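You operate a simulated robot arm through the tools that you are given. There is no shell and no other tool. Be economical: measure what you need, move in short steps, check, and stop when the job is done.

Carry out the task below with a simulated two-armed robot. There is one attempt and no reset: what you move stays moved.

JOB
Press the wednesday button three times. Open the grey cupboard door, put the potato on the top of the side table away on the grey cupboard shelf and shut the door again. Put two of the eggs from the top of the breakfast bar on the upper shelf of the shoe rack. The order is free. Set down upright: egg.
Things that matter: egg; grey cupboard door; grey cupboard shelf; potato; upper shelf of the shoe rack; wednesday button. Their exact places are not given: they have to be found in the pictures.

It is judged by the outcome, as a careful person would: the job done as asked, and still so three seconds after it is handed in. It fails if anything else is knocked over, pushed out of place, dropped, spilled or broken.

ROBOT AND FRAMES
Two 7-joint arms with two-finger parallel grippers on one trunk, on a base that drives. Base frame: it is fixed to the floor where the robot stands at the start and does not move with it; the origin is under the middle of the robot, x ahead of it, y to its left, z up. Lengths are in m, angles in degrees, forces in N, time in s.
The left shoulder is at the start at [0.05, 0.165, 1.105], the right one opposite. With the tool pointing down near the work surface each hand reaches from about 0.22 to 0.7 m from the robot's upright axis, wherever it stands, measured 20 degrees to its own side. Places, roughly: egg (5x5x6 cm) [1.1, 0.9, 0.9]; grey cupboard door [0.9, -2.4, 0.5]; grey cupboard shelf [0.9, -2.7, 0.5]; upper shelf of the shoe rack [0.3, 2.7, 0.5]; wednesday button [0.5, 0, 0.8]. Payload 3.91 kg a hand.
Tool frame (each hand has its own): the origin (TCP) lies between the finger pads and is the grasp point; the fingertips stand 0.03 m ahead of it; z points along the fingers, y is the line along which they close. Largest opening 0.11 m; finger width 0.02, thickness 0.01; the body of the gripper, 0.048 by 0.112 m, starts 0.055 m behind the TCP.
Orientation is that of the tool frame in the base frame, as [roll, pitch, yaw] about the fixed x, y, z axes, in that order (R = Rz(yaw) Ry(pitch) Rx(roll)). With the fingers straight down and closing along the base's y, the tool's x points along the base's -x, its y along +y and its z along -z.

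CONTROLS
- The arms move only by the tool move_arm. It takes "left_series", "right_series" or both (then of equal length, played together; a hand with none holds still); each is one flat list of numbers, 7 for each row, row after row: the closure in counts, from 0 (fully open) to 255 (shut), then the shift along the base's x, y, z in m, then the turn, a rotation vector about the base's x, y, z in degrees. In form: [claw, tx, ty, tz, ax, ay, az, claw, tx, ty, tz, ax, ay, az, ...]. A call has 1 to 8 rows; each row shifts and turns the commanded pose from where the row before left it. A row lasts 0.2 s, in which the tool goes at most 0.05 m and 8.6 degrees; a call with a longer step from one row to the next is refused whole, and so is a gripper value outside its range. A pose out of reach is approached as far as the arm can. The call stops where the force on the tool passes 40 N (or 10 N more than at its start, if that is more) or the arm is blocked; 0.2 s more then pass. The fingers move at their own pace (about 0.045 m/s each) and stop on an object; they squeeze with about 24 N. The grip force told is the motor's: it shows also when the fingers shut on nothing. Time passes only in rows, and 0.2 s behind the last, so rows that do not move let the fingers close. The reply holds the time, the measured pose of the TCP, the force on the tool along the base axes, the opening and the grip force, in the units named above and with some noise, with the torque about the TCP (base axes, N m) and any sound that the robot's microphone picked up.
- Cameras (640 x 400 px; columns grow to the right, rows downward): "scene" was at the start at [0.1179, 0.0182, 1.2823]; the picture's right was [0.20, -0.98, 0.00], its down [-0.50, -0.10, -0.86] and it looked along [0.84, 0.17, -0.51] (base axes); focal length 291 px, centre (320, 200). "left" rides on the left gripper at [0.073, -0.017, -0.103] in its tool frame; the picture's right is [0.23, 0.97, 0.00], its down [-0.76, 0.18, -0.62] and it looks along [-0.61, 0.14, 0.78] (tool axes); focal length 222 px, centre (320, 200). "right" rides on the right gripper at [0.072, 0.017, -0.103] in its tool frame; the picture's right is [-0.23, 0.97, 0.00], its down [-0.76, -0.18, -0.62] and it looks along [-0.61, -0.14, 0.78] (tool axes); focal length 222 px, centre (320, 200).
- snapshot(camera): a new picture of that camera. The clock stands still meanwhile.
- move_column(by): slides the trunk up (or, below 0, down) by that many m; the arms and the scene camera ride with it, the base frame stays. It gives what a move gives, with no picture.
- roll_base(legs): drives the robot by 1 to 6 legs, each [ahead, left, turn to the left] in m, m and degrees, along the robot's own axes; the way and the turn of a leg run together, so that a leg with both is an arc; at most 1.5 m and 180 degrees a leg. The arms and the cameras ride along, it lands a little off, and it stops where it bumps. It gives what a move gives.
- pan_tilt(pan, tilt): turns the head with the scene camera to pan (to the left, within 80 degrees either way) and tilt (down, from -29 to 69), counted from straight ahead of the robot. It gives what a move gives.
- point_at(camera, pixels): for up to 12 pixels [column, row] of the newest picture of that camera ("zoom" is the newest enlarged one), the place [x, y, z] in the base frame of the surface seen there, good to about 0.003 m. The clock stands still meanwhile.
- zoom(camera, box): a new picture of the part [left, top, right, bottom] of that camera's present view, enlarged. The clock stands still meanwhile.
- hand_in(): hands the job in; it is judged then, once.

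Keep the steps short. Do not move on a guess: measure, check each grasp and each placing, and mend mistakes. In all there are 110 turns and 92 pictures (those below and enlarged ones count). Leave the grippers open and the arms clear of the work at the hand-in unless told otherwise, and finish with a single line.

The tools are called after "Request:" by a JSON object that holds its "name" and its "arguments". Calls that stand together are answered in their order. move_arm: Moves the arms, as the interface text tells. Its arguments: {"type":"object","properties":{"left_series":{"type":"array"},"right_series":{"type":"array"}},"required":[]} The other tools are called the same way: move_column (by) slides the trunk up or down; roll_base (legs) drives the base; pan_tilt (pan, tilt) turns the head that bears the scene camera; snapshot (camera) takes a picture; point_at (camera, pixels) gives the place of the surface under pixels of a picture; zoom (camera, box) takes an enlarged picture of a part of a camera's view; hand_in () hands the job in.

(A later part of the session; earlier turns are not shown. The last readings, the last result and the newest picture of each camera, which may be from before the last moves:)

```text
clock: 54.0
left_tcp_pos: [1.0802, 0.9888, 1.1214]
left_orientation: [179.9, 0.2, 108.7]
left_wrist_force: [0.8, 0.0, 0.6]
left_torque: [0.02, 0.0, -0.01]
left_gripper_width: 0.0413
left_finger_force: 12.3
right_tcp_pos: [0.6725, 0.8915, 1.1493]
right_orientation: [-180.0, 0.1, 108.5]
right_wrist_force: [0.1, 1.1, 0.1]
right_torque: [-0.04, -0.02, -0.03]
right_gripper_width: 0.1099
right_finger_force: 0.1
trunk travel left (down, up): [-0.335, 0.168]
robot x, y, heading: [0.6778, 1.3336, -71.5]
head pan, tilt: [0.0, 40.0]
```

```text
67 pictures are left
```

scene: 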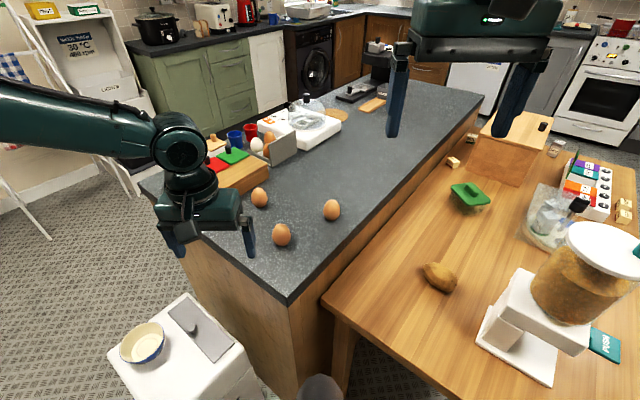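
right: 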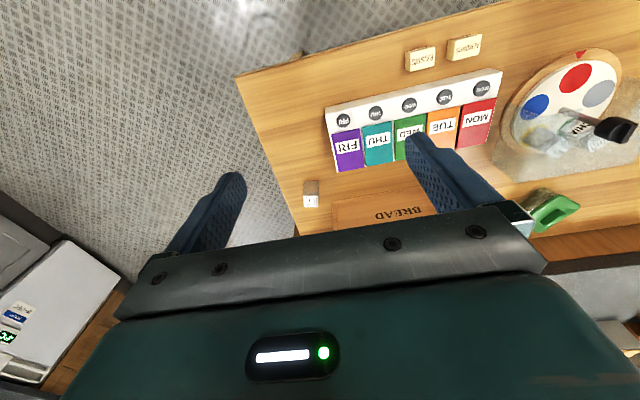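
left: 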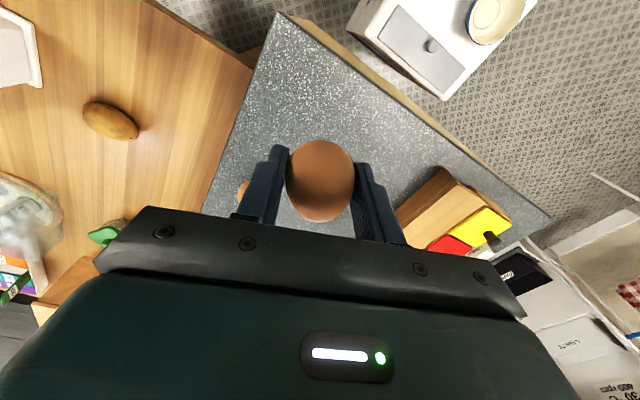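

Egg A secure. For egg B with the right hand: turn left 45° and edge 3 cm toward it.

Request:
{"name": "roll_base", "arguments": {"legs": [[0, 0, 45.5], [0.027, -0.014, 0]]}}

Request:
{"name": "pan_tilt", "arguments": {"pan": -30, "tilt": 45}}

Request:
{"name": "snapshot", "arguments": {"camera": "scene"}}

```text
clock: 56.9
left_tcp_pos: [1.222, 1.3473, 1.1223]
left_orientation: [180.0, 0.1, 153.3]
left_wrist_force: [-0.1, 0.0, -1.2]
left_torque: [0.01, -0.01, -0.02]
left_gripper_width: 0.0414
left_finger_force: 12.6
right_tcp_pos: [1.0015, 0.9912, 1.1478]
right_orientation: [180.0, -0.1, 153.2]
right_wrist_force: [-0.3, 0.2, -0.1]
right_torque: [0.04, -0.02, -0.01]
right_gripper_width: 0.1098
right_finger_force: 0.1
trunk travel left (down, up): [-0.335, 0.168]
robot x, y, heading: [0.6915, 1.3095, -26.5]
head pan, tilt: [0.0, 40.0]
```

```text
clock: 57.8
left_tcp_pos: [1.2227, 1.3484, 1.1222]
left_orientation: [179.9, 0.1, 153.3]
left_wrist_force: [0.5, 0.0, -0.8]
left_torque: [-0.03, 0.0, -0.01]
left_gripper_width: 0.0414
left_finger_force: 11.8
right_tcp_pos: [1.0026, 0.9921, 1.1491]
right_orientation: [179.9, 0.0, 153.1]
right_wrist_force: [-0.6, 0.1, -0.6]
right_torque: [0.01, 0.01, 0.02]
right_gripper_width: 0.11
right_finger_force: 0.1
trunk travel left (down, up): [-0.335, 0.168]
robot x, y, heading: [0.6898, 1.3066, -26.9]
head pan, tilt: [-30.0, 45.0]
```

```text
66 pictures are left
```

scene: 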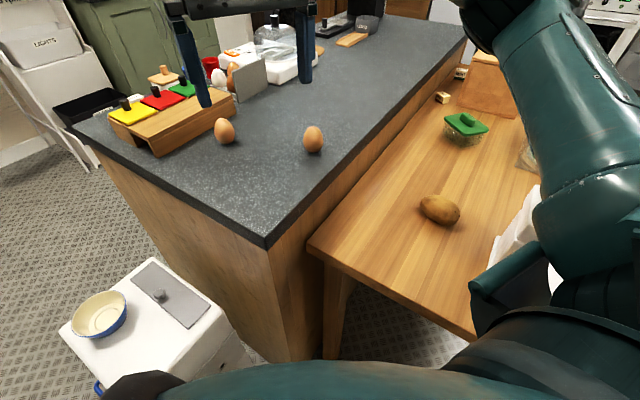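

Path to egg B is clear. Right hand moves over egg B and down to z≈0.99.

Request:
{"name": "move_arm", "arguments": {"right_series": [0, 0.012, -0.039, -0.02, 0, 0, 0, 0, 0.012, -0.039, -0.02, 0, 0, 0, 0, 0.012, -0.039, -0.02, 0, 0, 0, 0, 0.012, -0.039, -0.02, 0, 0, 0, 0, 0.012, -0.039, -0.02, 0, 0, 0, 0, 0, 0, -0.03, 0, 0, 0, 0, 0, 0, -0.03, 0, 0, 0]}}

Request:
{"name": "snapshot", "arguments": {"camera": "right"}}

```text
clock: 59.4
left_tcp_pos: [1.2223, 1.3484, 1.1222]
left_orientation: [180.0, 0.1, 153.4]
left_wrist_force: [-0.4, -0.5, 0.1]
left_torque: [0.0, 0.01, 0.02]
left_gripper_width: 0.0413
left_finger_force: 12.3
right_tcp_pos: [1.0603, 0.7987, 0.99]
right_orientation: [-179.8, 0.1, 153.1]
right_wrist_force: [-0.6, -0.8, -0.2]
right_torque: [-0.01, 0.03, 0.0]
right_gripper_width: 0.1099
right_finger_force: 0.1
trunk travel left (down, up): [-0.335, 0.168]
robot x, y, heading: [0.6938, 1.3045, -26.9]
head pan, tilt: [-30.0, 45.0]
```

```text
65 pictures are left
```

right: 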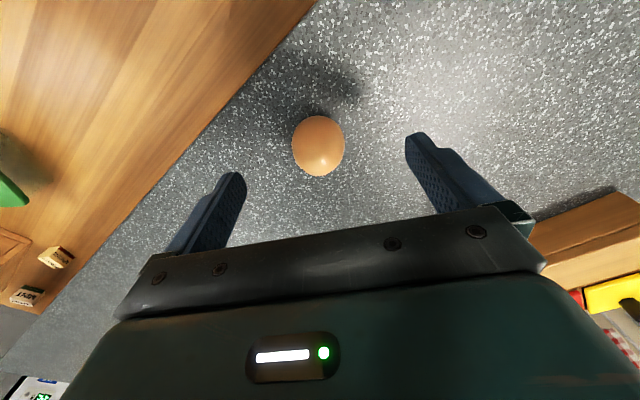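

Centred over egg B. Descend 0.053 m and check.

Request:
{"name": "move_arm", "arguments": {"right_series": [0, 0.001, -0.001, -0.028, 0, 0, 0, 0, 0, 0, -0.025, 0, 0, 0, 0, 0, 0, 0, 0, 0, 0]}}

Request:
{"name": "snapshot", "arguments": {"camera": "right"}}

```text
clock: 60.2
left_tcp_pos: [1.2217, 1.3486, 1.1214]
left_orientation: [180.0, 0.1, 153.3]
left_wrist_force: [0.2, 0.0, -0.2]
left_torque: [-0.01, -0.02, 0.04]
left_gripper_width: 0.0414
left_finger_force: 11.8
right_tcp_pos: [1.0605, 0.7966, 0.9354]
right_orientation: [180.0, 0.0, 153.1]
right_wrist_force: [-0.8, -0.4, -0.2]
right_torque: [0.0, -0.01, 0.01]
right_gripper_width: 0.1101
right_finger_force: 0.1
trunk travel left (down, up): [-0.335, 0.168]
robot x, y, heading: [0.6886, 1.3061, -26.8]
head pan, tilt: [-30.0, 45.0]
```

```text
64 pictures are left
```

right: 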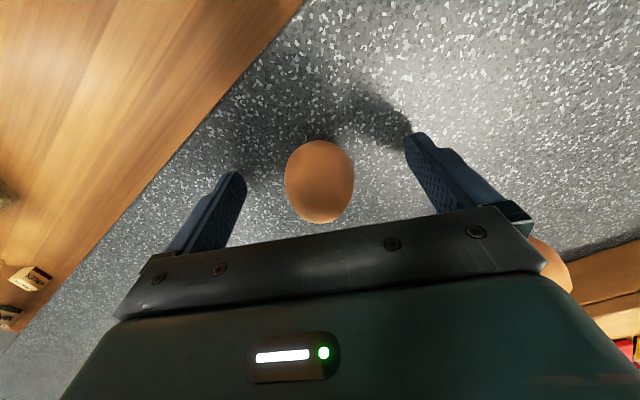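

Egg B is centred; egg C (550,265) stays clear. Close in steps and lift slightly.

Request:
{"name": "move_arm", "arguments": {"right_series": [150, 0, 0, 0, 0, 0, 0, 150, 0, 0, 0, 0, 0, 0, 150, 0, 0, 0, 0, 0, 0, 150, 0, 0, 0, 0, 0, 0, 165, 0, 0, 0, 0, 0, 0, 180, 0, 0, 0, 0, 0, 0, 182, 0, 0, 0, 0, 0, 0, 182, 0, 0, 0, 0, 0, 0]}}

Request:
{"name": "move_arm", "arguments": {"right_series": [182, 0, 0, 0.02, 0, 0, 0, 182, 0, 0, 0.035, 0, 0, 0, 182, 0, 0, 0.04, 0, 0, 0, 182, 0, 0, 0.04, 0, 0, 0, 182, -0.02, 0.02, 0.03, 0, 0, 0, 182, -0.02, 0.02, 0.03, 0, 0, 0]}}

Request:
{"name": "snapshot", "arguments": {"camera": "right"}}

```text
clock: 62.0
left_tcp_pos: [1.2219, 1.3484, 1.1221]
left_orientation: [179.9, 0.1, 153.3]
left_wrist_force: [-0.8, 0.4, -0.8]
left_torque: [-0.05, 0.01, 0.0]
left_gripper_width: 0.0413
left_finger_force: 12.2
right_tcp_pos: [1.0632, 0.7974, 0.9367]
right_orientation: [-180.0, 0.0, 153.1]
right_wrist_force: [0.2, -0.1, 1.2]
right_torque: [-0.02, 0.01, 0.05]
right_gripper_width: 0.0415
right_finger_force: 12.5
trunk travel left (down, up): [-0.335, 0.168]
robot x, y, heading: [0.6929, 1.3065, -26.4]
head pan, tilt: [-30.0, 45.0]
```

```text
clock: 63.4
left_tcp_pos: [1.2207, 1.3496, 1.1216]
left_orientation: [180.0, 0.1, 153.3]
left_wrist_force: [-0.5, 0.2, -0.6]
left_torque: [0.0, -0.01, 0.03]
left_gripper_width: 0.0413
left_finger_force: 12.2
right_tcp_pos: [1.0191, 0.8363, 1.1309]
right_orientation: [-180.0, 0.0, 153.1]
right_wrist_force: [0.3, 0.0, -0.2]
right_torque: [0.03, -0.01, -0.01]
right_gripper_width: 0.0415
right_finger_force: 12.0
trunk travel left (down, up): [-0.335, 0.168]
robot x, y, heading: [0.6924, 1.3073, -26.8]
head pan, tilt: [-30.0, 45.0]
```

```text
63 pictures are left
```

right: 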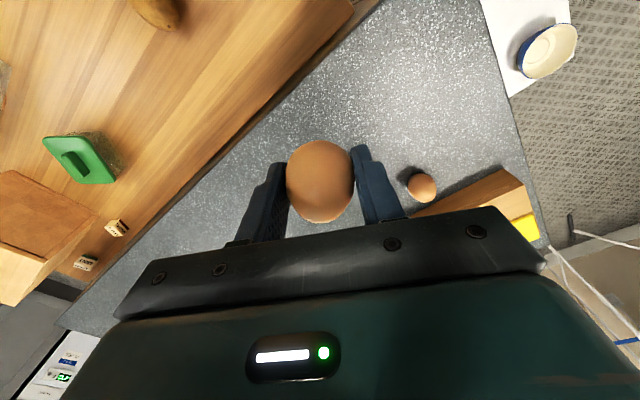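

Both eggs held. Back off 0.15 m and turn left 117° to face the shoe rack, then look.

Request:
{"name": "roll_base", "arguments": {"legs": [[-0.15, 0, 0], [0, 0, 117]]}}

Request:
{"name": "pan_tilt", "arguments": {"pan": 5, "tilt": 35}}

Request:
{"name": "snapshot", "arguments": {"camera": "scene"}}

```text
clock: 69.8
left_tcp_pos: [0.2637, 1.8146, 1.1212]
left_orientation: [180.0, 0.1, -87.2]
left_wrist_force: [-0.7, -1.1, -0.1]
left_torque: [-0.02, 0.01, 0.0]
left_gripper_width: 0.0418
left_finger_force: 12.4
right_tcp_pos: [0.8088, 1.8899, 1.1312]
right_orientation: [180.0, 0.0, -87.4]
right_wrist_force: [-1.0, -0.2, 0.0]
right_torque: [-0.02, -0.01, -0.04]
right_gripper_width: 0.0413
right_finger_force: 11.5
trunk travel left (down, up): [-0.335, 0.168]
robot x, y, heading: [0.5609, 1.3725, 92.9]
head pan, tilt: [-30.0, 45.0]
```

```text
clock: 70.8
left_tcp_pos: [0.2646, 1.8127, 1.1223]
left_orientation: [-180.0, 0.1, -87.2]
left_wrist_force: [0.0, -0.2, -0.9]
left_torque: [0.0, -0.01, 0.05]
left_gripper_width: 0.0417
left_finger_force: 11.8
right_tcp_pos: [0.8086, 1.8908, 1.1301]
right_orientation: [180.0, 0.0, -87.4]
right_wrist_force: [0.5, -0.7, -0.2]
right_torque: [-0.01, 0.01, -0.01]
right_gripper_width: 0.0415
right_finger_force: 11.6
trunk travel left (down, up): [-0.335, 0.168]
robot x, y, heading: [0.5601, 1.3773, 92.6]
head pan, tilt: [5.0, 35.0]
```

```text
62 pictures are left
```

scene: 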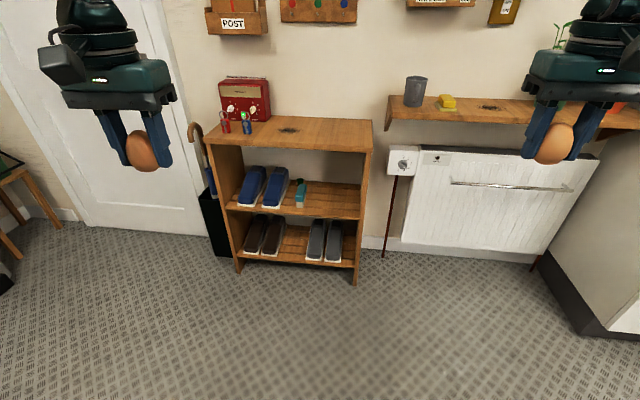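

Measure the rack: top board, shelf with blue shoes, lower shelf, sides.

Request:
{"name": "point_at", "arguments": {"camera": "scene", "pixels": [[320, 145], [372, 148], [212, 138], [330, 210], [358, 217], [330, 190], [270, 180], [299, 193], [310, 262], [290, 150], [240, 205], [365, 135]]}}

Request:
{"name": "zoom", "arguments": {"camera": "scene", "box": [190, 70, 400, 290]}}

```text
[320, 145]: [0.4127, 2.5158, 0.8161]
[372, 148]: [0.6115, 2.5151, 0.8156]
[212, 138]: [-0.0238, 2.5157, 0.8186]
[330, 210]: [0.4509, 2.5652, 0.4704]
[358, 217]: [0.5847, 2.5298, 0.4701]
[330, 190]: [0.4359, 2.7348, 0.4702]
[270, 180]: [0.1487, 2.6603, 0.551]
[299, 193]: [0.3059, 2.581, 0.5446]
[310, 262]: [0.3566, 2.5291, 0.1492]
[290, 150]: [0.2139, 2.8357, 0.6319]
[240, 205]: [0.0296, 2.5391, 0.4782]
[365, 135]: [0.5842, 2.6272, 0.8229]
```

```text
1.82 times, centred on (295, 180) of scene
```

zoom: 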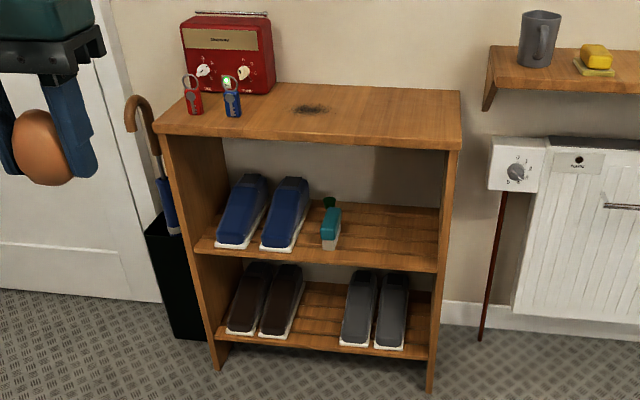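

The upper shelf is at z≈0.47 with the top board at 0.82, so a vertical tool won't fit inside. Plan: set the eggs upright on the rack's top board, regrasp each with a tilted tool, then place on the upper shelf. First measure the neighbouring wall shelf, mug and the top's objects.

Request:
{"name": "point_at", "arguments": {"camera": "scene", "pixels": [[390, 122], [415, 80], [415, 105], [620, 125], [447, 105], [400, 160], [247, 128], [225, 130], [288, 130], [262, 85], [240, 36], [265, 120]]}}

Request:
{"name": "zoom", "arguments": {"camera": "scene", "box": [225, 160, 375, 254]}}

```text
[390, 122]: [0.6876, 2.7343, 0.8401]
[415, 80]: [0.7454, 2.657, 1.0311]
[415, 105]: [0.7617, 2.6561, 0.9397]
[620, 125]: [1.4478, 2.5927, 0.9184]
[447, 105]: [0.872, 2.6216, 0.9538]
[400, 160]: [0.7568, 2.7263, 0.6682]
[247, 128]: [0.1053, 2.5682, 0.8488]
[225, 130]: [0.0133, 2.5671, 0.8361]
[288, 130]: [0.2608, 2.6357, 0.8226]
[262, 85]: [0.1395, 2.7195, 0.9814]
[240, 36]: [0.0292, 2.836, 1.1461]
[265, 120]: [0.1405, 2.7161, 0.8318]
```

```text
4.26 times, centred on (300, 207) of scene
```

zoom: 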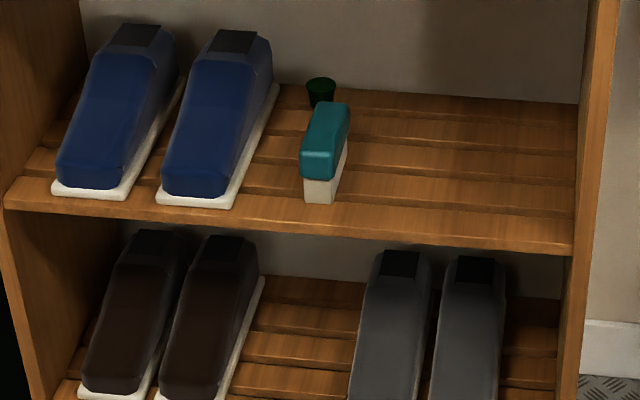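

Neighbouring mug top is 1.03, and hands ride at 1.13, so it's clear. Drive to about (0.63, 2.115) facing +y, with the left hand in front of the top board.

Request:
{"name": "roll_base", "arguments": {"legs": [[0, 0, -2.6], [0.6, -0.07, 0]]}}

Request:
{"name": "snapshot", "arguments": {"camera": "scene"}}

```text
clock: 74.5
left_tcp_pos: [0.3614, 2.4238, 1.1212]
left_orientation: [-180.0, 0.1, -90.4]
left_wrist_force: [0.3, 0.0, -0.8]
left_torque: [-0.03, -0.04, 0.01]
left_gripper_width: 0.0415
left_finger_force: 12.0
right_tcp_pos: [0.9105, 2.4691, 1.1296]
right_orientation: [179.9, 0.0, -90.7]
right_wrist_force: [-0.8, -0.6, -0.1]
right_torque: [-0.02, 0.0, 0.0]
right_gripper_width: 0.0415
right_finger_force: 11.9
trunk travel left (down, up): [-0.335, 0.168]
robot x, y, heading: [0.6328, 1.9661, 89.3]
head pan, tilt: [5.0, 35.0]
```

```text
59 pictures are left
```

scene: 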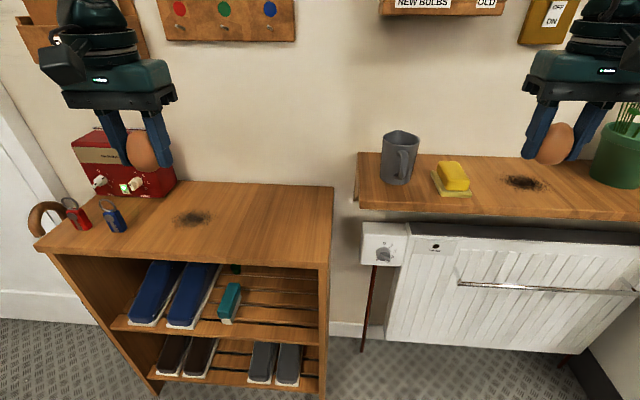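

The right hand would come near the plant; I'll pull it back 0.12 m, and measure the rack's top and slats from here.

Request:
{"name": "move_arm", "arguments": {"right_series": [182, 0, -0.04, 0, 0, 0, 0, 182, 0, -0.04, 0, 0, 0, 0, 182, 0, -0.04, 0, 0, 0, 0]}}

Request:
{"name": "point_at", "arguments": {"camera": "scene", "pixels": [[230, 262], [235, 230], [260, 215], [318, 262], [115, 225], [195, 217], [275, 327], [275, 315], [275, 305], [275, 292], [275, 283], [275, 275]]}}

Request:
{"name": "roll_base", "arguments": {"legs": [[0.15, 0.0, 0.7]]}}

```text
clock: 75.3
left_tcp_pos: [0.362, 2.4229, 1.1231]
left_orientation: [180.0, 0.0, -90.3]
left_wrist_force: [-0.7, 0.5, -0.7]
left_torque: [-0.03, -0.02, -0.03]
left_gripper_width: 0.0413
left_finger_force: 12.2
right_tcp_pos: [0.9085, 2.3505, 1.1305]
right_orientation: [179.9, 0.1, -90.5]
right_wrist_force: [0.2, -0.6, -0.7]
right_torque: [0.01, 0.0, 0.01]
right_gripper_width: 0.0416
right_finger_force: 11.5
trunk travel left (down, up): [-0.335, 0.168]
robot x, y, heading: [0.6332, 1.9673, 89.5]
head pan, tilt: [5.0, 35.0]
```

```text
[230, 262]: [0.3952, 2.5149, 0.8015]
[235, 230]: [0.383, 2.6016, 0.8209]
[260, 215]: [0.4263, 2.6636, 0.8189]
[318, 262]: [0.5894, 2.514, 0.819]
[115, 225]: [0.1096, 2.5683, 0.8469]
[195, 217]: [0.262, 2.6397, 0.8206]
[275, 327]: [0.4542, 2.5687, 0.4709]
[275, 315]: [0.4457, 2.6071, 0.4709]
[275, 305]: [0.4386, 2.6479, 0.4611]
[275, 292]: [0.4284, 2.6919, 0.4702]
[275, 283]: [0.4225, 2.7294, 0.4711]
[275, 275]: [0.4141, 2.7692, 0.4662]
```

```text
clock: 76.7
left_tcp_pos: [0.3564, 2.5689, 1.1207]
left_orientation: [-180.0, 0.1, -89.7]
left_wrist_force: [0.2, 0.3, -1.1]
left_torque: [-0.03, -0.01, 0.01]
left_gripper_width: 0.0412
left_finger_force: 11.8
right_tcp_pos: [0.9048, 2.5031, 1.1297]
right_orientation: [180.0, 0.0, -89.8]
right_wrist_force: [0.7, -0.1, -0.3]
right_torque: [0.0, 0.02, -0.04]
right_gripper_width: 0.0414
right_finger_force: 11.9
trunk travel left (down, up): [-0.335, 0.168]
robot x, y, heading: [0.6302, 2.1135, 90.2]
head pan, tilt: [5.0, 35.0]
```

Left egg is above the board at (0.356, 2.569). Board z≈0.820, so TCP must come down to 0.857. Descending most of it first.

Request:
{"name": "move_arm", "arguments": {"left_series": [182, 0, 0, -0.04, 0, 0, 0, 182, 0, 0, -0.04, 0, 0, 0, 182, 0, 0, -0.04, 0, 0, 0, 182, 0, 0, -0.04, 0, 0, 0, 182, 0, 0, -0.04, 0, 0, 0, 182, 0, 0, -0.04, 0, 0, 0]}}

Request:
{"name": "move_arm", "arguments": {"left_series": [182, 0, 0, -0.01, 0, 0, 0, 182, 0, 0, -0.008, 0, 0, 0, 182, 0, 0, -0.004, 0, 0, 0, 182, 0, 0, 0, 0, 0, 0]}}

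Request:
{"name": "zoom", "arguments": {"camera": "scene", "box": [60, 130, 300, 280]}}

```text
clock: 78.1
left_tcp_pos: [0.3571, 2.5699, 0.8812]
left_orientation: [-180.0, 0.1, -89.7]
left_wrist_force: [0.0, -0.1, -0.6]
left_torque: [-0.02, 0.0, 0.02]
left_gripper_width: 0.0414
left_finger_force: 11.7
right_tcp_pos: [0.9038, 2.504, 1.1299]
right_orientation: [-179.9, 0.1, -89.9]
right_wrist_force: [-0.1, -0.4, -0.3]
right_torque: [0.02, -0.03, -0.02]
right_gripper_width: 0.041
right_finger_force: 12.6
trunk travel left (down, up): [-0.335, 0.168]
robot x, y, heading: [0.6326, 2.115, 90.4]
head pan, tilt: [5.0, 35.0]
```

```text
clock: 79.1
left_tcp_pos: [0.3566, 2.5692, 0.8594]
left_orientation: [-180.0, 0.1, -89.8]
left_wrist_force: [-0.2, 0.8, -1.1]
left_torque: [0.01, 0.02, -0.03]
left_gripper_width: 0.0414
left_finger_force: 12.5
right_tcp_pos: [0.9044, 2.502, 1.1285]
right_orientation: [180.0, 0.0, -89.8]
right_wrist_force: [0.6, 0.3, -1.3]
right_torque: [0.02, 0.01, 0.01]
right_gripper_width: 0.0414
right_finger_force: 11.9
trunk travel left (down, up): [-0.335, 0.168]
robot x, y, heading: [0.6311, 2.1131, 90.1]
head pan, tilt: [5.0, 35.0]
```

```text
2.67 times, centred on (180, 205) of scene
```

zoom: 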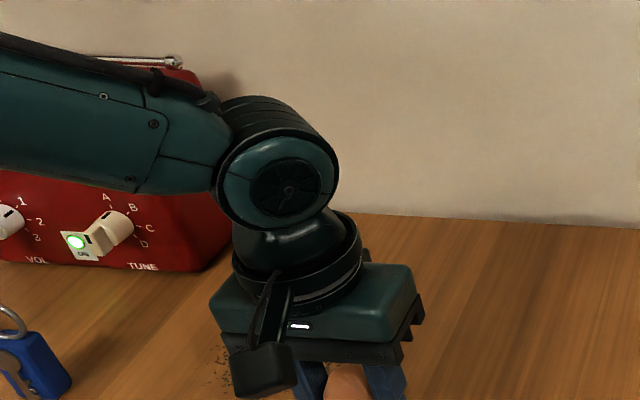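

About 2 mm above expected contact. Lower by millimetres watching the force.

Request:
{"name": "move_arm", "arguments": {"left_series": [182, 0, 0, -0.0015, 0, 0, 0, 182, 0, 0, -0.001, 0, 0, 0, 182, 0, 0, 0, 0, 0, 0]}}

```text
clock: 79.9
left_tcp_pos: [0.357, 2.5676, 0.8569]
left_orientation: [179.9, 0.1, -89.7]
left_wrist_force: [0.3, 0.0, -1.4]
left_torque: [-0.02, -0.02, -0.01]
left_gripper_width: 0.0414
left_finger_force: 11.6
right_tcp_pos: [0.9039, 2.5034, 1.1298]
right_orientation: [180.0, 0.0, -89.9]
right_wrist_force: [0.0, 0.2, -0.7]
right_torque: [0.01, -0.02, 0.01]
right_gripper_width: 0.0412
right_finger_force: 12.2
trunk travel left (down, up): [-0.335, 0.168]
robot x, y, heading: [0.6333, 2.1157, 90.2]
head pan, tilt: [5.0, 35.0]
```

Request:
{"name": "move_arm", "arguments": {"left_series": [182, 0, 0, -0.001, 0, 0, 0, 182, 0, 0, -0.0008, 0, 0, 0, 182, 0, 0, 0, 0, 0, 0]}}

Request:
{"name": "snapshot", "arguments": {"camera": "left"}}

```text
clock: 80.7
left_tcp_pos: [0.3569, 2.5682, 0.8563]
left_orientation: [179.9, 0.2, -89.7]
left_wrist_force: [-1.3, 0.0, 7.8]
left_torque: [-0.02, 0.02, 0.0]
left_gripper_width: 0.0412
left_finger_force: 12.2
right_tcp_pos: [0.9049, 2.502, 1.1294]
right_orientation: [179.9, 0.1, -89.8]
right_wrist_force: [0.1, 0.3, -0.3]
right_torque: [0.03, -0.02, 0.0]
right_gripper_width: 0.0412
right_finger_force: 12.5
trunk travel left (down, up): [-0.335, 0.168]
robot x, y, heading: [0.635, 2.1162, 90.4]
head pan, tilt: [5.0, 35.0]
```

```text
57 pictures are left
```

left: 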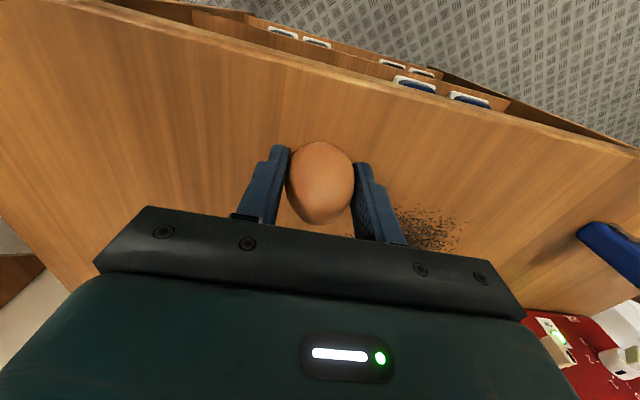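

Contact (7.8 N). Ease up slightly, open slowly, and check that the egg stands.

Request:
{"name": "move_arm", "arguments": {"left_series": [182, 0, 0, 0.0008, 0, 0, 0, 165, 0, 0, 0, 0, 0, 0, 150, 0, 0, 0, 0, 0, 0, 120, 0, 0, 0, 0, 0, 0, 60, 0, 0, 0, 0, 0, 0, 0, 0, 0, 0, 0, 0, 0, 0, 0, 0, 0, 0, 0, 0]}}

Request:
{"name": "snapshot", "arguments": {"camera": "left"}}

```text
clock: 82.3
left_tcp_pos: [0.3565, 2.568, 0.8565]
left_orientation: [180.0, 0.1, -89.6]
left_wrist_force: [0.5, -0.4, 0.1]
left_torque: [0.02, 0.02, -0.06]
left_gripper_width: 0.1101
left_finger_force: 0.0
right_tcp_pos: [0.9037, 2.5027, 1.1298]
right_orientation: [-180.0, 0.0, -89.9]
right_wrist_force: [0.9, 1.2, 0.1]
right_torque: [-0.02, -0.03, 0.0]
right_gripper_width: 0.0414
right_finger_force: 12.1
trunk travel left (down, up): [-0.335, 0.168]
robot x, y, heading: [0.6342, 2.1156, 90.4]
head pan, tilt: [5.0, 35.0]
```

```text
56 pictures are left
```

left: 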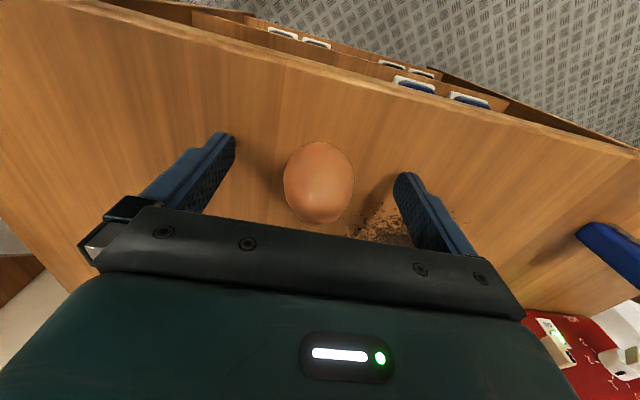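

Egg A stands on the board. Lift straight up 0.16 m, then back 0.16 m.

Request:
{"name": "move_arm", "arguments": {"left_series": [0, 0, 0, 0.04, 0, 0, 0, 0, 0, 0, 0.04, 0, 0, 0, 0, 0, 0, 0.04, 0, 0, 0, 0, 0, 0, 0.04, 0, 0, 0, 0, 0, -0.04, 0, 0, 0, 0, 0, 0, -0.04, 0, 0, 0, 0, 0, 0, -0.04, 0, 0, 0, 0, 0, 0, -0.04, 0, 0, 0, 0]}}

Request:
{"name": "move_arm", "arguments": {"left_series": [0, 0, 0, 0, 8.55, 0, 0, 0, 0, 0, 0, 8.55, 0, 0, 0, 0, 0, 0, 8.55, 0, 0, 0, 0, 0, 0, 8.55, 0, 0, 0, 0, 0, 0, 8.55, 0, 0, 0, 0, 0, 0, 8.55, 0, 0, 0, 0, 0, 0, 8.55, 0, 0]}}

Request:
{"name": "snapshot", "arguments": {"camera": "scene"}}

```text
clock: 84.1
left_tcp_pos: [0.3561, 2.4063, 1.018]
left_orientation: [-180.0, 0.3, -89.7]
left_wrist_force: [0.8, -0.6, -0.4]
left_torque: [0.02, 0.04, 0.01]
left_gripper_width: 0.1101
left_finger_force: 0.0
right_tcp_pos: [0.9053, 2.5013, 1.1294]
right_orientation: [180.0, 0.2, -89.8]
right_wrist_force: [-0.3, -0.5, -1.3]
right_torque: [0.0, 0.0, -0.01]
right_gripper_width: 0.0416
right_finger_force: 11.6
trunk travel left (down, up): [-0.335, 0.168]
robot x, y, heading: [0.6325, 2.1148, 90.2]
head pan, tilt: [5.0, 35.0]
```

```text
clock: 85.7
left_tcp_pos: [0.3119, 2.5318, 1.0637]
left_orientation: [-179.3, 60.1, -89.4]
left_wrist_force: [0.8, 0.1, 0.4]
left_torque: [0.03, 0.02, -0.02]
left_gripper_width: 0.1102
left_finger_force: 0.0
left hand out of reach, approached as far as the arm can: row 2, 3, 4, 5, 6, 7
right_tcp_pos: [0.9042, 2.5027, 1.1293]
right_orientation: [179.9, 0.0, -89.9]
right_wrist_force: [0.7, 0.3, -0.5]
right_torque: [-0.01, -0.01, -0.02]
right_gripper_width: 0.0412
right_finger_force: 11.9
trunk travel left (down, up): [-0.335, 0.168]
robot x, y, heading: [0.6314, 2.1161, 90.2]
head pan, tilt: [5.0, 35.0]
```

```text
55 pictures are left
```

scene: 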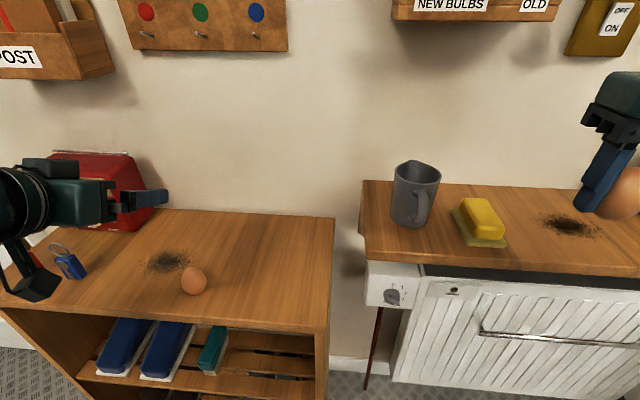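

The tilt is reached (60°), pushed outward since the wrist was too near. Back the base 0.13 m, then lower the tilted hand to egg height in front of the board.

Request:
{"name": "roll_base", "arguments": {"legs": [[-0.13, 0, 0]]}}

Request:
{"name": "move_arm", "arguments": {"left_series": [0, 0.022, 0, -0.036, 0, 0, 0, 0, 0.022, 0, -0.036, 0, 0, 0, 0, 0, 0, -0.045, 0, 0, 0, 0, 0, 0, -0.045, 0, 0, 0, 0, 0, 0, -0.045, 0, 0, 0]}}

```text
clock: 87.0
left_tcp_pos: [0.31, 2.3993, 1.0634]
left_orientation: [-179.4, 60.0, -89.3]
left_wrist_force: [0.0, -0.2, 0.2]
left_torque: [-0.01, 0.0, 0.0]
left_gripper_width: 0.11
left_finger_force: 0.0
right_tcp_pos: [0.9037, 2.3715, 1.1307]
right_orientation: [179.8, 0.1, -89.8]
right_wrist_force: [-0.4, 0.0, -0.6]
right_torque: [0.03, 0.02, 0.04]
right_gripper_width: 0.0415
right_finger_force: 12.2
trunk travel left (down, up): [-0.335, 0.168]
robot x, y, heading: [0.6342, 1.9846, 90.1]
head pan, tilt: [5.0, 35.0]
```

```text
clock: 88.2
left_tcp_pos: [0.3481, 2.4204, 0.858]
left_orientation: [-179.5, 59.9, -89.4]
left_wrist_force: [0.6, 0.4, 0.1]
left_torque: [-0.02, 0.0, 0.03]
left_gripper_width: 0.1099
left_finger_force: 0.0
left hand out of reach, approached as far as the arm can: row 1, 2
right_tcp_pos: [0.9044, 2.3729, 1.1296]
right_orientation: [180.0, -0.1, -89.8]
right_wrist_force: [0.0, -0.4, -0.6]
right_torque: [0.0, 0.01, -0.01]
right_gripper_width: 0.0414
right_finger_force: 12.1
trunk travel left (down, up): [-0.335, 0.168]
robot x, y, heading: [0.6329, 1.9834, 90.3]
head pan, tilt: [5.0, 35.0]
```

Now at (0.348, 2.420, 0.858), tips 12 cm short of the egg. Check the view, correct x by +0.009 and approach partly.

Request:
{"name": "move_arm", "arguments": {"left_series": [0, 0.009, 0.03, 0, 0, 0, 0, 0, 0, 0.03, 0, 0, 0, 0]}}

Request:
{"name": "snapshot", "arguments": {"camera": "left"}}

Request:
{"name": "snapshot", "arguments": {"camera": "scene"}}

Request:
{"name": "point_at", "arguments": {"camera": "scene", "pixels": [[320, 200]]}}

```text
clock: 88.8
left_tcp_pos: [0.3566, 2.4776, 0.8566]
left_orientation: [-179.5, 59.8, -89.3]
left_wrist_force: [-0.6, 0.4, -0.6]
left_torque: [-0.02, -0.01, 0.0]
left_gripper_width: 0.1101
left_finger_force: 0.1
right_tcp_pos: [0.9046, 2.3726, 1.1294]
right_orientation: [179.9, 0.0, -89.8]
right_wrist_force: [-0.8, -0.3, -1.0]
right_torque: [0.01, -0.01, 0.01]
right_gripper_width: 0.041
right_finger_force: 12.0
trunk travel left (down, up): [-0.335, 0.168]
robot x, y, heading: [0.6324, 1.9845, 90.2]
head pan, tilt: [5.0, 35.0]
```

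```text
54 pictures are left
```

left: 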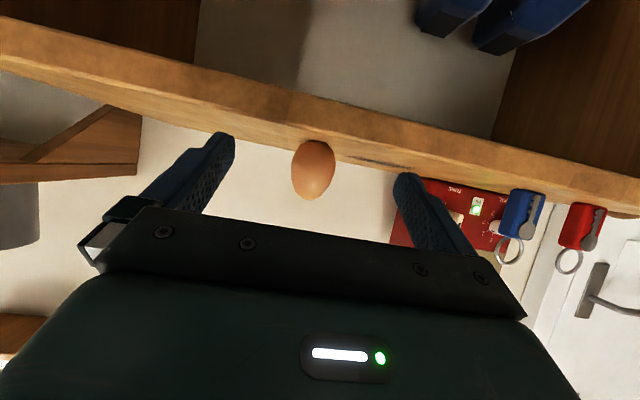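

```text
53 pictures are left
```

scene: 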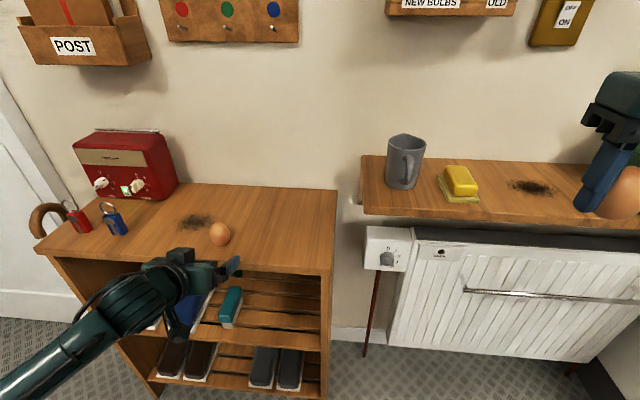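

```text
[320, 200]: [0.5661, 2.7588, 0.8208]
```

Egg is centred between the fingers (small offset is explained by camera cant). Advance 0.09 m and lower 5 mm.

Request:
{"name": "move_arm", "arguments": {"left_series": [0, 0, 0.03, 0, 0, 0, 0, 0, 0, 0.03, -0.003, 0, 0, 0, 0, 0, 0.03, -0.002, 0, 0, 0, 0, 0, 0, 0, 0, 0, 0]}}

Request:
{"name": "snapshot", "arguments": {"camera": "left"}}

```text
clock: 89.8
left_tcp_pos: [0.3593, 2.5697, 0.8514]
left_orientation: [-179.4, 59.8, -89.2]
left_wrist_force: [-0.4, 0.3, 0.1]
left_torque: [0.01, 0.01, 0.0]
left_gripper_width: 0.1097
left_finger_force: 0.0
right_tcp_pos: [0.9037, 2.3715, 1.1307]
right_orientation: [-180.0, 0.1, -89.8]
right_wrist_force: [0.6, 0.4, -1.6]
right_torque: [0.02, 0.0, -0.02]
right_gripper_width: 0.0412
right_finger_force: 11.8
trunk travel left (down, up): [-0.335, 0.168]
robot x, y, heading: [0.6341, 1.9831, 90.5]
head pan, tilt: [5.0, 35.0]
```

```text
52 pictures are left
```

left: 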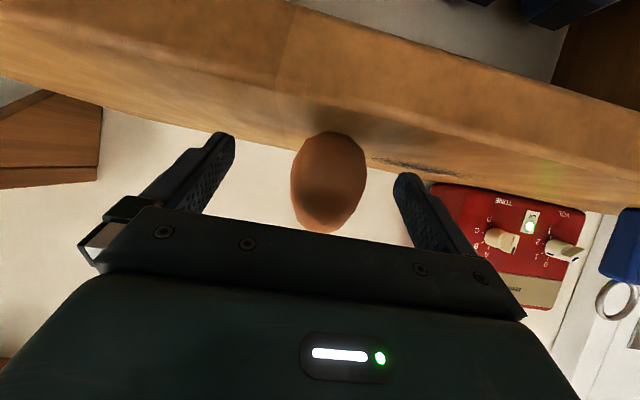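

Egg is ~8 px right of centre (≈4 mm); shift x by −0.003 and close.

Request:
{"name": "move_arm", "arguments": {"left_series": [60, -0.003, 0, 0, 0, 0, 0, 140, 0, 0, 0, 0, 0, 0, 150, 0, 0, 0, 0, 0, 0, 165, 0, 0, 0, 0, 0, 0, 175, 0, 0, 0, 0, 0, 0, 182, 0, 0, 0, 0, 0, 0, 182, 0, 0, 0, 0, 0, 0]}}

Request:
{"name": "snapshot", "arguments": {"camera": "left"}}

```text
clock: 91.4
left_tcp_pos: [0.3552, 2.5685, 0.8508]
left_orientation: [-179.5, 59.9, -89.3]
left_wrist_force: [-0.1, 0.1, 0.0]
left_torque: [0.01, 0.0, -0.02]
left_gripper_width: 0.0417
left_finger_force: 12.1
right_tcp_pos: [0.904, 2.3715, 1.1299]
right_orientation: [179.9, 0.1, -89.9]
right_wrist_force: [0.1, 0.4, -0.5]
right_torque: [0.0, -0.01, 0.01]
right_gripper_width: 0.0415
right_finger_force: 12.2
trunk travel left (down, up): [-0.335, 0.168]
robot x, y, heading: [0.633, 1.984, 90.3]
head pan, tilt: [5.0, 35.0]
```

```text
51 pictures are left
```

left: 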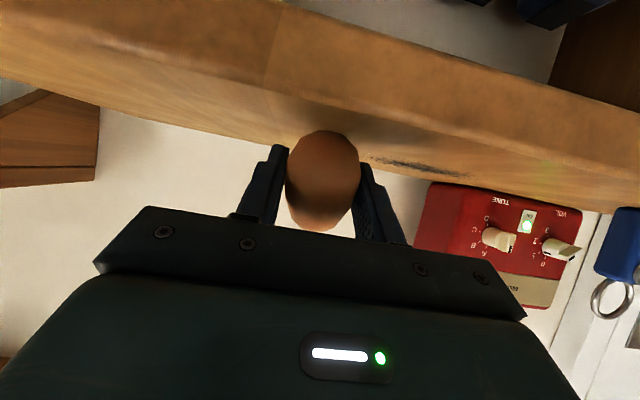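

Egg A regrasped tilted (12 N), hold height 0.031 above base. Lift 3 cm, back out to y≈2.37, then lower the trunk.

Request:
{"name": "move_arm", "arguments": {"left_series": [182, 0, 0, 0.03, 0, 0, 0, 182, 0, -0.04, 0.01, 0, 0, 0, 182, 0, -0.04, 0, 0, 0, 0, 182, 0, -0.04, 0, 0, 0, 0, 182, 0.02, -0.04, 0, 0, 0, 0, 182, 0.02, -0.04, 0, 0, 0, 0]}}

Request:
{"name": "move_column", "arguments": {"by": -0.33}}

Request:
{"name": "pan_tilt", "arguments": {"pan": 15, "tilt": 30}}

Request:
{"name": "snapshot", "arguments": {"camera": "scene"}}

```text
clock: 92.8
left_tcp_pos: [0.3942, 2.3787, 0.8823]
left_orientation: [-179.6, 59.9, -89.3]
left_wrist_force: [-0.2, 0.1, -0.9]
left_torque: [0.03, 0.03, -0.02]
left_gripper_width: 0.0418
left_finger_force: 12.0
left hand out of reach, approached as far as the arm can: row 6
right_tcp_pos: [0.9037, 2.3722, 1.1289]
right_orientation: [179.9, 0.0, -89.8]
right_wrist_force: [0.5, 0.7, -0.4]
right_torque: [-0.01, 0.01, 0.02]
right_gripper_width: 0.0412
right_finger_force: 12.1
trunk travel left (down, up): [-0.335, 0.168]
robot x, y, heading: [0.6329, 1.985, 90.1]
head pan, tilt: [5.0, 35.0]
```

```text
clock: 96.0
left_tcp_pos: [0.3946, 2.3787, 0.5518]
left_orientation: [-179.4, 59.9, -89.3]
left_wrist_force: [0.6, -0.5, -0.4]
left_torque: [0.01, 0.02, 0.03]
left_gripper_width: 0.0417
left_finger_force: 12.3
right_tcp_pos: [0.9048, 2.3728, 0.8001]
right_orientation: [180.0, -0.1, -89.8]
right_wrist_force: [-0.5, 0.1, -0.3]
right_torque: [0.0, -0.02, 0.0]
right_gripper_width: 0.0413
right_finger_force: 12.1
trunk travel left (down, up): [-0.005, 0.498]
robot x, y, heading: [0.6379, 1.9833, 90.3]
head pan, tilt: [5.0, 35.0]
```

```text
clock: 96.8
left_tcp_pos: [0.3943, 2.3798, 0.5526]
left_orientation: [-179.5, 60.0, -89.4]
left_wrist_force: [0.1, 0.7, -1.0]
left_torque: [0.02, -0.01, 0.05]
left_gripper_width: 0.0415
left_finger_force: 12.7
right_tcp_pos: [0.9048, 2.3722, 0.8005]
right_orientation: [179.9, 0.0, -89.8]
right_wrist_force: [-0.7, -0.3, -0.8]
right_torque: [0.07, -0.01, -0.02]
right_gripper_width: 0.0413
right_finger_force: 12.7
trunk travel left (down, up): [-0.005, 0.498]
robot x, y, heading: [0.6351, 1.9844, 90.4]
head pan, tilt: [15.0, 30.0]
```

```text
50 pictures are left
```

scene: 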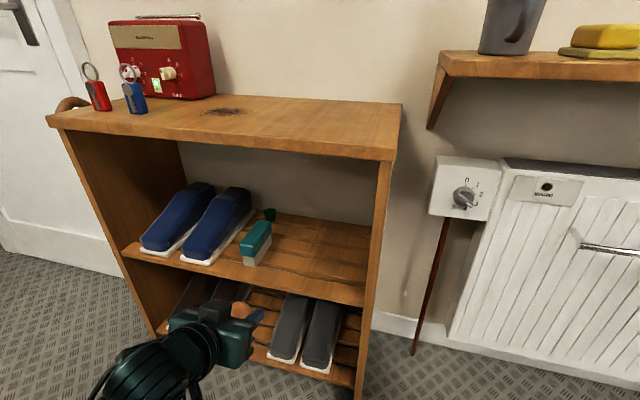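

Measure the shelf's front slat and the teal item near x≈0.39.

Request:
{"name": "point_at", "arguments": {"camera": "scene", "pixels": [[290, 278], [293, 271], [297, 263], [300, 256], [302, 248], [305, 240], [268, 245], [250, 265], [340, 285], [343, 275], [346, 265], [362, 290]]}}

Request:
{"name": "zoom", "arguments": {"camera": "scene", "box": [220, 200, 400, 312]}}

```text
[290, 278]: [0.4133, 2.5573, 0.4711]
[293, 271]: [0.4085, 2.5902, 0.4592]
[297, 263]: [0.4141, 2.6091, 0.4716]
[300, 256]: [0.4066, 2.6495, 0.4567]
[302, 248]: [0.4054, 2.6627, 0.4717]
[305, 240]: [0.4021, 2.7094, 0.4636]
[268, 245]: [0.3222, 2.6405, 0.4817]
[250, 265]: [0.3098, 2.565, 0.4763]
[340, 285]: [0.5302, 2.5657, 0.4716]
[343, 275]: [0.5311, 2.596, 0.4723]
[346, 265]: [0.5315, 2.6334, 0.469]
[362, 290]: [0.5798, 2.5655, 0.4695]
```

```text
3.56 times, centred on (310, 256) of scene
```

zoom: 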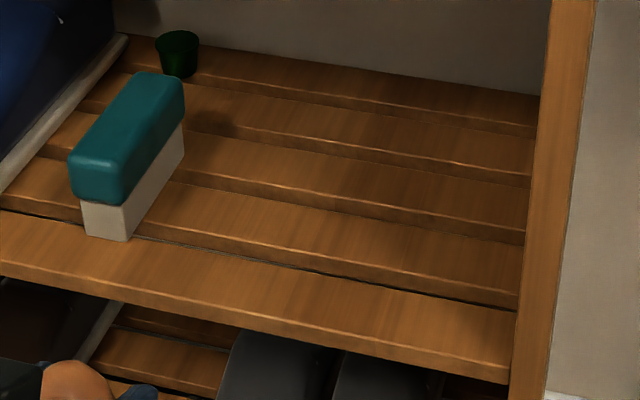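

Slats are separate, so the egg should stand in the middle of one. Measure their exact edges.

Request:
{"name": "point_at", "arguments": {"camera": "zoom", "pixels": [[330, 332], [330, 322], [330, 312], [330, 282], [330, 275], [330, 268], [330, 260], [330, 252], [330, 245], [330, 222], [330, 215], [330, 208]]}}

```text
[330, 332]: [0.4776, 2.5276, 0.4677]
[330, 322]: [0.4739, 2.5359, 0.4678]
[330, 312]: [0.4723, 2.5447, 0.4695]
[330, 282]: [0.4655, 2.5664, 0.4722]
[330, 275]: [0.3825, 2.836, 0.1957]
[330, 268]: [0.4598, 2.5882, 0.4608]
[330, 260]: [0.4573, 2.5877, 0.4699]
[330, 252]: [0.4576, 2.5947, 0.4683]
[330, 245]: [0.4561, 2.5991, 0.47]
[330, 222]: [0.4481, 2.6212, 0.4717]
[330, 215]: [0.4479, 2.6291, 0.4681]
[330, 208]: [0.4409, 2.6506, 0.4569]
```

Front slat spans y 2.525–2.571 (z 0.470), centre 2.548. Move egg A in over it: +0.169 m in y at the current height.

Request:
{"name": "move_arm", "arguments": {"left_series": [182, 0, 0.04, 0, 0, 0, 0, 182, 0, 0.04, 0, 0, 0, 0, 182, 0, 0.04, 0, 0, 0, 0, 182, 0, 0.03, 0, 0, 0, 0, 182, 0, 0.019, 0, 0, 0, 0, 182, 0, 0, 0, 0, 0, 0]}}

Request:
{"name": "snapshot", "arguments": {"camera": "scene"}}

```text
clock: 98.2
left_tcp_pos: [0.3949, 2.5486, 0.5523]
left_orientation: [-179.4, 59.9, -89.3]
left_wrist_force: [-0.2, 0.5, -1.5]
left_torque: [0.02, 0.03, -0.01]
left_gripper_width: 0.0419
left_finger_force: 11.8
right_tcp_pos: [0.9051, 2.3723, 0.7996]
right_orientation: [179.8, 0.0, -89.8]
right_wrist_force: [-0.3, 0.4, -0.6]
right_torque: [0.0, 0.0, -0.03]
right_gripper_width: 0.0414
right_finger_force: 12.0
trunk travel left (down, up): [-0.005, 0.498]
robot x, y, heading: [0.6345, 1.9841, 90.4]
head pan, tilt: [15.0, 30.0]
```

```text
48 pictures are left
```

scene: 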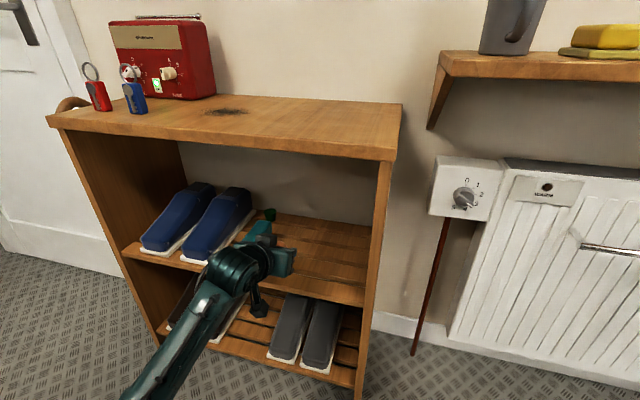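

Clear of everything. Lower 0.047 m, then by millimetres.

Request:
{"name": "move_arm", "arguments": {"left_series": [182, 0, 0, -0.025, 0, 0, 0, 182, 0, 0, -0.02, 0, 0, 0, 182, 0, 0, -0.002, 0, 0, 0, 182, 0, 0, 0, 0, 0, 0]}}

Request:
{"name": "move_arm", "arguments": {"left_series": [182, 0, 0, -0.0015, 0, 0, 0, 182, 0, 0, 0, 0, 0, 0, 182, 0, 0, -0.001, 0, 0, 0, 182, 0, 0, 0, 0, 0, 0]}}

Request:
{"name": "snapshot", "arguments": {"camera": "left"}}

```text
clock: 99.2
left_tcp_pos: [0.3939, 2.5483, 0.5047]
left_orientation: [-179.5, 59.9, -89.3]
left_wrist_force: [0.5, 0.1, 0.0]
left_torque: [-0.02, -0.01, -0.01]
left_gripper_width: 0.0416
left_finger_force: 11.9
right_tcp_pos: [0.9035, 2.3723, 0.7999]
right_orientation: [180.0, 0.0, -89.7]
right_wrist_force: [0.4, 0.2, -0.8]
right_torque: [-0.05, 0.02, 0.03]
right_gripper_width: 0.0414
right_finger_force: 12.1
trunk travel left (down, up): [-0.005, 0.498]
robot x, y, heading: [0.6365, 1.9861, 90.2]
head pan, tilt: [15.0, 30.0]
```

```text
clock: 100.2
left_tcp_pos: [0.394, 2.5483, 0.5034]
left_orientation: [-179.5, 60.0, -89.2]
left_wrist_force: [-0.5, 0.4, -1.6]
left_torque: [-0.01, -0.02, -0.03]
left_gripper_width: 0.0418
left_finger_force: 12.1
right_tcp_pos: [0.904, 2.3728, 0.7998]
right_orientation: [179.8, -0.1, -89.9]
right_wrist_force: [-0.8, 0.3, -0.7]
right_torque: [-0.01, 0.01, 0.01]
right_gripper_width: 0.0415
right_finger_force: 12.0
trunk travel left (down, up): [-0.005, 0.498]
robot x, y, heading: [0.639, 1.9856, 90.6]
head pan, tilt: [15.0, 30.0]
```

```text
47 pictures are left
```

left: 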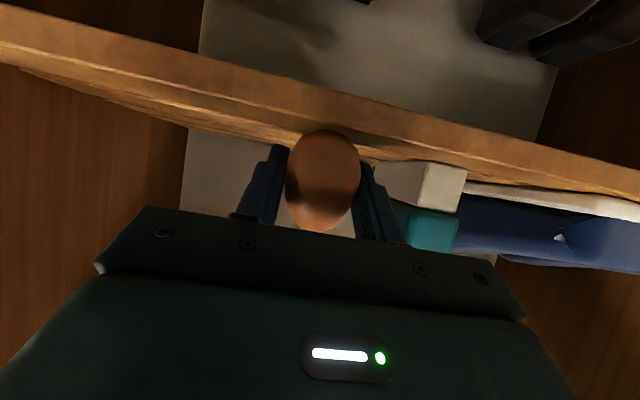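

Request:
{"name": "move_arm", "arguments": {"left_series": [182, 0, 0, -0.001, 0, 0, 0, 182, 0, 0, 0, 0, 0, 0, 182, 0, 0, -0.001, 0, 0, 0, 182, 0, 0, 0, 0, 0, 0]}}

```text
clock: 101.2
left_tcp_pos: [0.3957, 2.5478, 0.501]
left_orientation: [-179.4, 60.0, -89.3]
left_wrist_force: [0.0, -0.4, 1.1]
left_torque: [0.01, 0.0, 0.02]
left_gripper_width: 0.0415
left_finger_force: 11.9
right_tcp_pos: [0.9043, 2.3728, 0.7988]
right_orientation: [179.9, 0.0, -89.8]
right_wrist_force: [-0.3, -0.8, 0.2]
right_torque: [0.01, 0.02, 0.03]
right_gripper_width: 0.0411
right_finger_force: 11.7
trunk travel left (down, up): [-0.005, 0.498]
robot x, y, heading: [0.6362, 1.9815, 90.3]
head pan, tilt: [15.0, 30.0]
```

Request:
{"name": "move_arm", "arguments": {"left_series": [182, 0, 0, -0.001, 0, 0, 0, 182, 0, 0, 0, 0, 0, 0]}}

```text
clock: 101.8
left_tcp_pos: [0.3946, 2.5488, 0.5015]
left_orientation: [-179.5, 60.0, -89.2]
left_wrist_force: [0.6, -1.4, 7.7]
left_torque: [-0.07, -0.03, -0.02]
left_gripper_width: 0.0416
left_finger_force: 12.2
right_tcp_pos: [0.9043, 2.3713, 0.8001]
right_orientation: [179.9, 0.1, -89.7]
right_wrist_force: [-0.7, -0.2, -1.1]
right_torque: [-0.01, 0.02, 0.0]
right_gripper_width: 0.0415
right_finger_force: 12.0
trunk travel left (down, up): [-0.005, 0.498]
robot x, y, heading: [0.6344, 1.9877, 90.4]
head pan, tilt: [15.0, 30.0]
```

Contact 7.7 N. Ease up, open to ~0.07 m, and look.

Request:
{"name": "move_arm", "arguments": {"left_series": [182, 0, 0, 0.0008, 0, 0, 0, 165, 0, 0, 0, 0, 0, 0, 150, 0, 0, 0, 0, 0, 0, 120, 0, 0, 0, 0, 0, 0, 95, 0, 0, 0, 0, 0, 0, 95, 0, 0, 0, 0, 0, 0]}}

Request:
{"name": "snapshot", "arguments": {"camera": "left"}}

```text
clock: 103.2
left_tcp_pos: [0.3936, 2.5489, 0.5001]
left_orientation: [-179.7, 59.9, -89.5]
left_wrist_force: [0.1, 0.6, -0.4]
left_torque: [0.01, -0.01, 0.02]
left_gripper_width: 0.0691
left_finger_force: 0.0
right_tcp_pos: [0.9035, 2.3728, 0.8009]
right_orientation: [179.9, 0.0, -89.8]
right_wrist_force: [0.2, -0.4, -1.6]
right_torque: [-0.02, 0.02, 0.02]
right_gripper_width: 0.0413
right_finger_force: 12.2
trunk travel left (down, up): [-0.005, 0.498]
robot x, y, heading: [0.6352, 1.9824, 90.3]
head pan, tilt: [15.0, 30.0]
```

```text
46 pictures are left
```

left: 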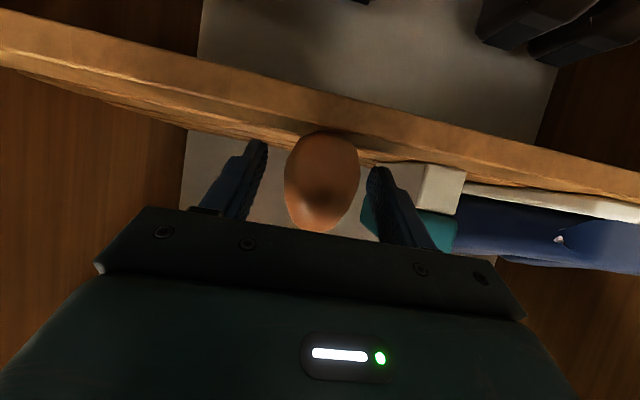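

Egg stands free. Withdraw straight back 0.16 m and view.

Request:
{"name": "move_arm", "arguments": {"left_series": [95, 0, -0.02, 0, 0, 0, 0, 95, 0, -0.04, 0, 0, 0, 0, 95, 0, -0.04, 0, 0, 0, 0, 95, 0, -0.04, 0, 0, 0, 0, 95, 0, -0.03, 0, 0, 0, 0]}}

Request:
{"name": "snapshot", "arguments": {"camera": "scene"}}

```text
clock: 104.4
left_tcp_pos: [0.3975, 2.3766, 0.4968]
left_orientation: [-179.1, 59.7, -89.0]
left_wrist_force: [0.4, -0.6, 0.6]
left_torque: [-0.01, -0.04, -0.01]
left_gripper_width: 0.0688
left_finger_force: 0.2
right_tcp_pos: [0.9039, 2.3722, 0.7968]
right_orientation: [179.9, 0.0, -89.8]
right_wrist_force: [0.2, 0.3, -1.0]
right_torque: [-0.02, 0.02, -0.02]
right_gripper_width: 0.0415
right_finger_force: 12.1
trunk travel left (down, up): [-0.005, 0.498]
robot x, y, heading: [0.634, 1.9861, 90.4]
head pan, tilt: [15.0, 30.0]
```

```text
45 pictures are left
```

scene: 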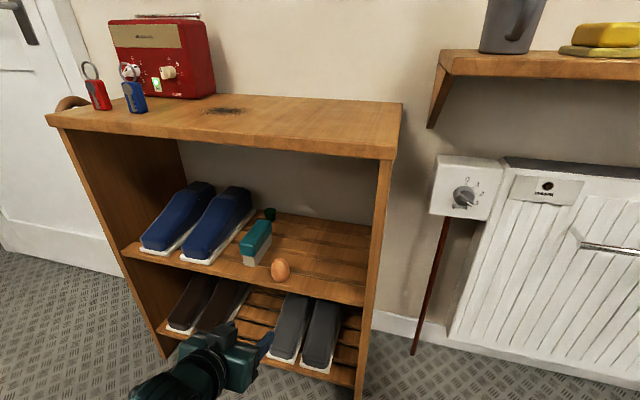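

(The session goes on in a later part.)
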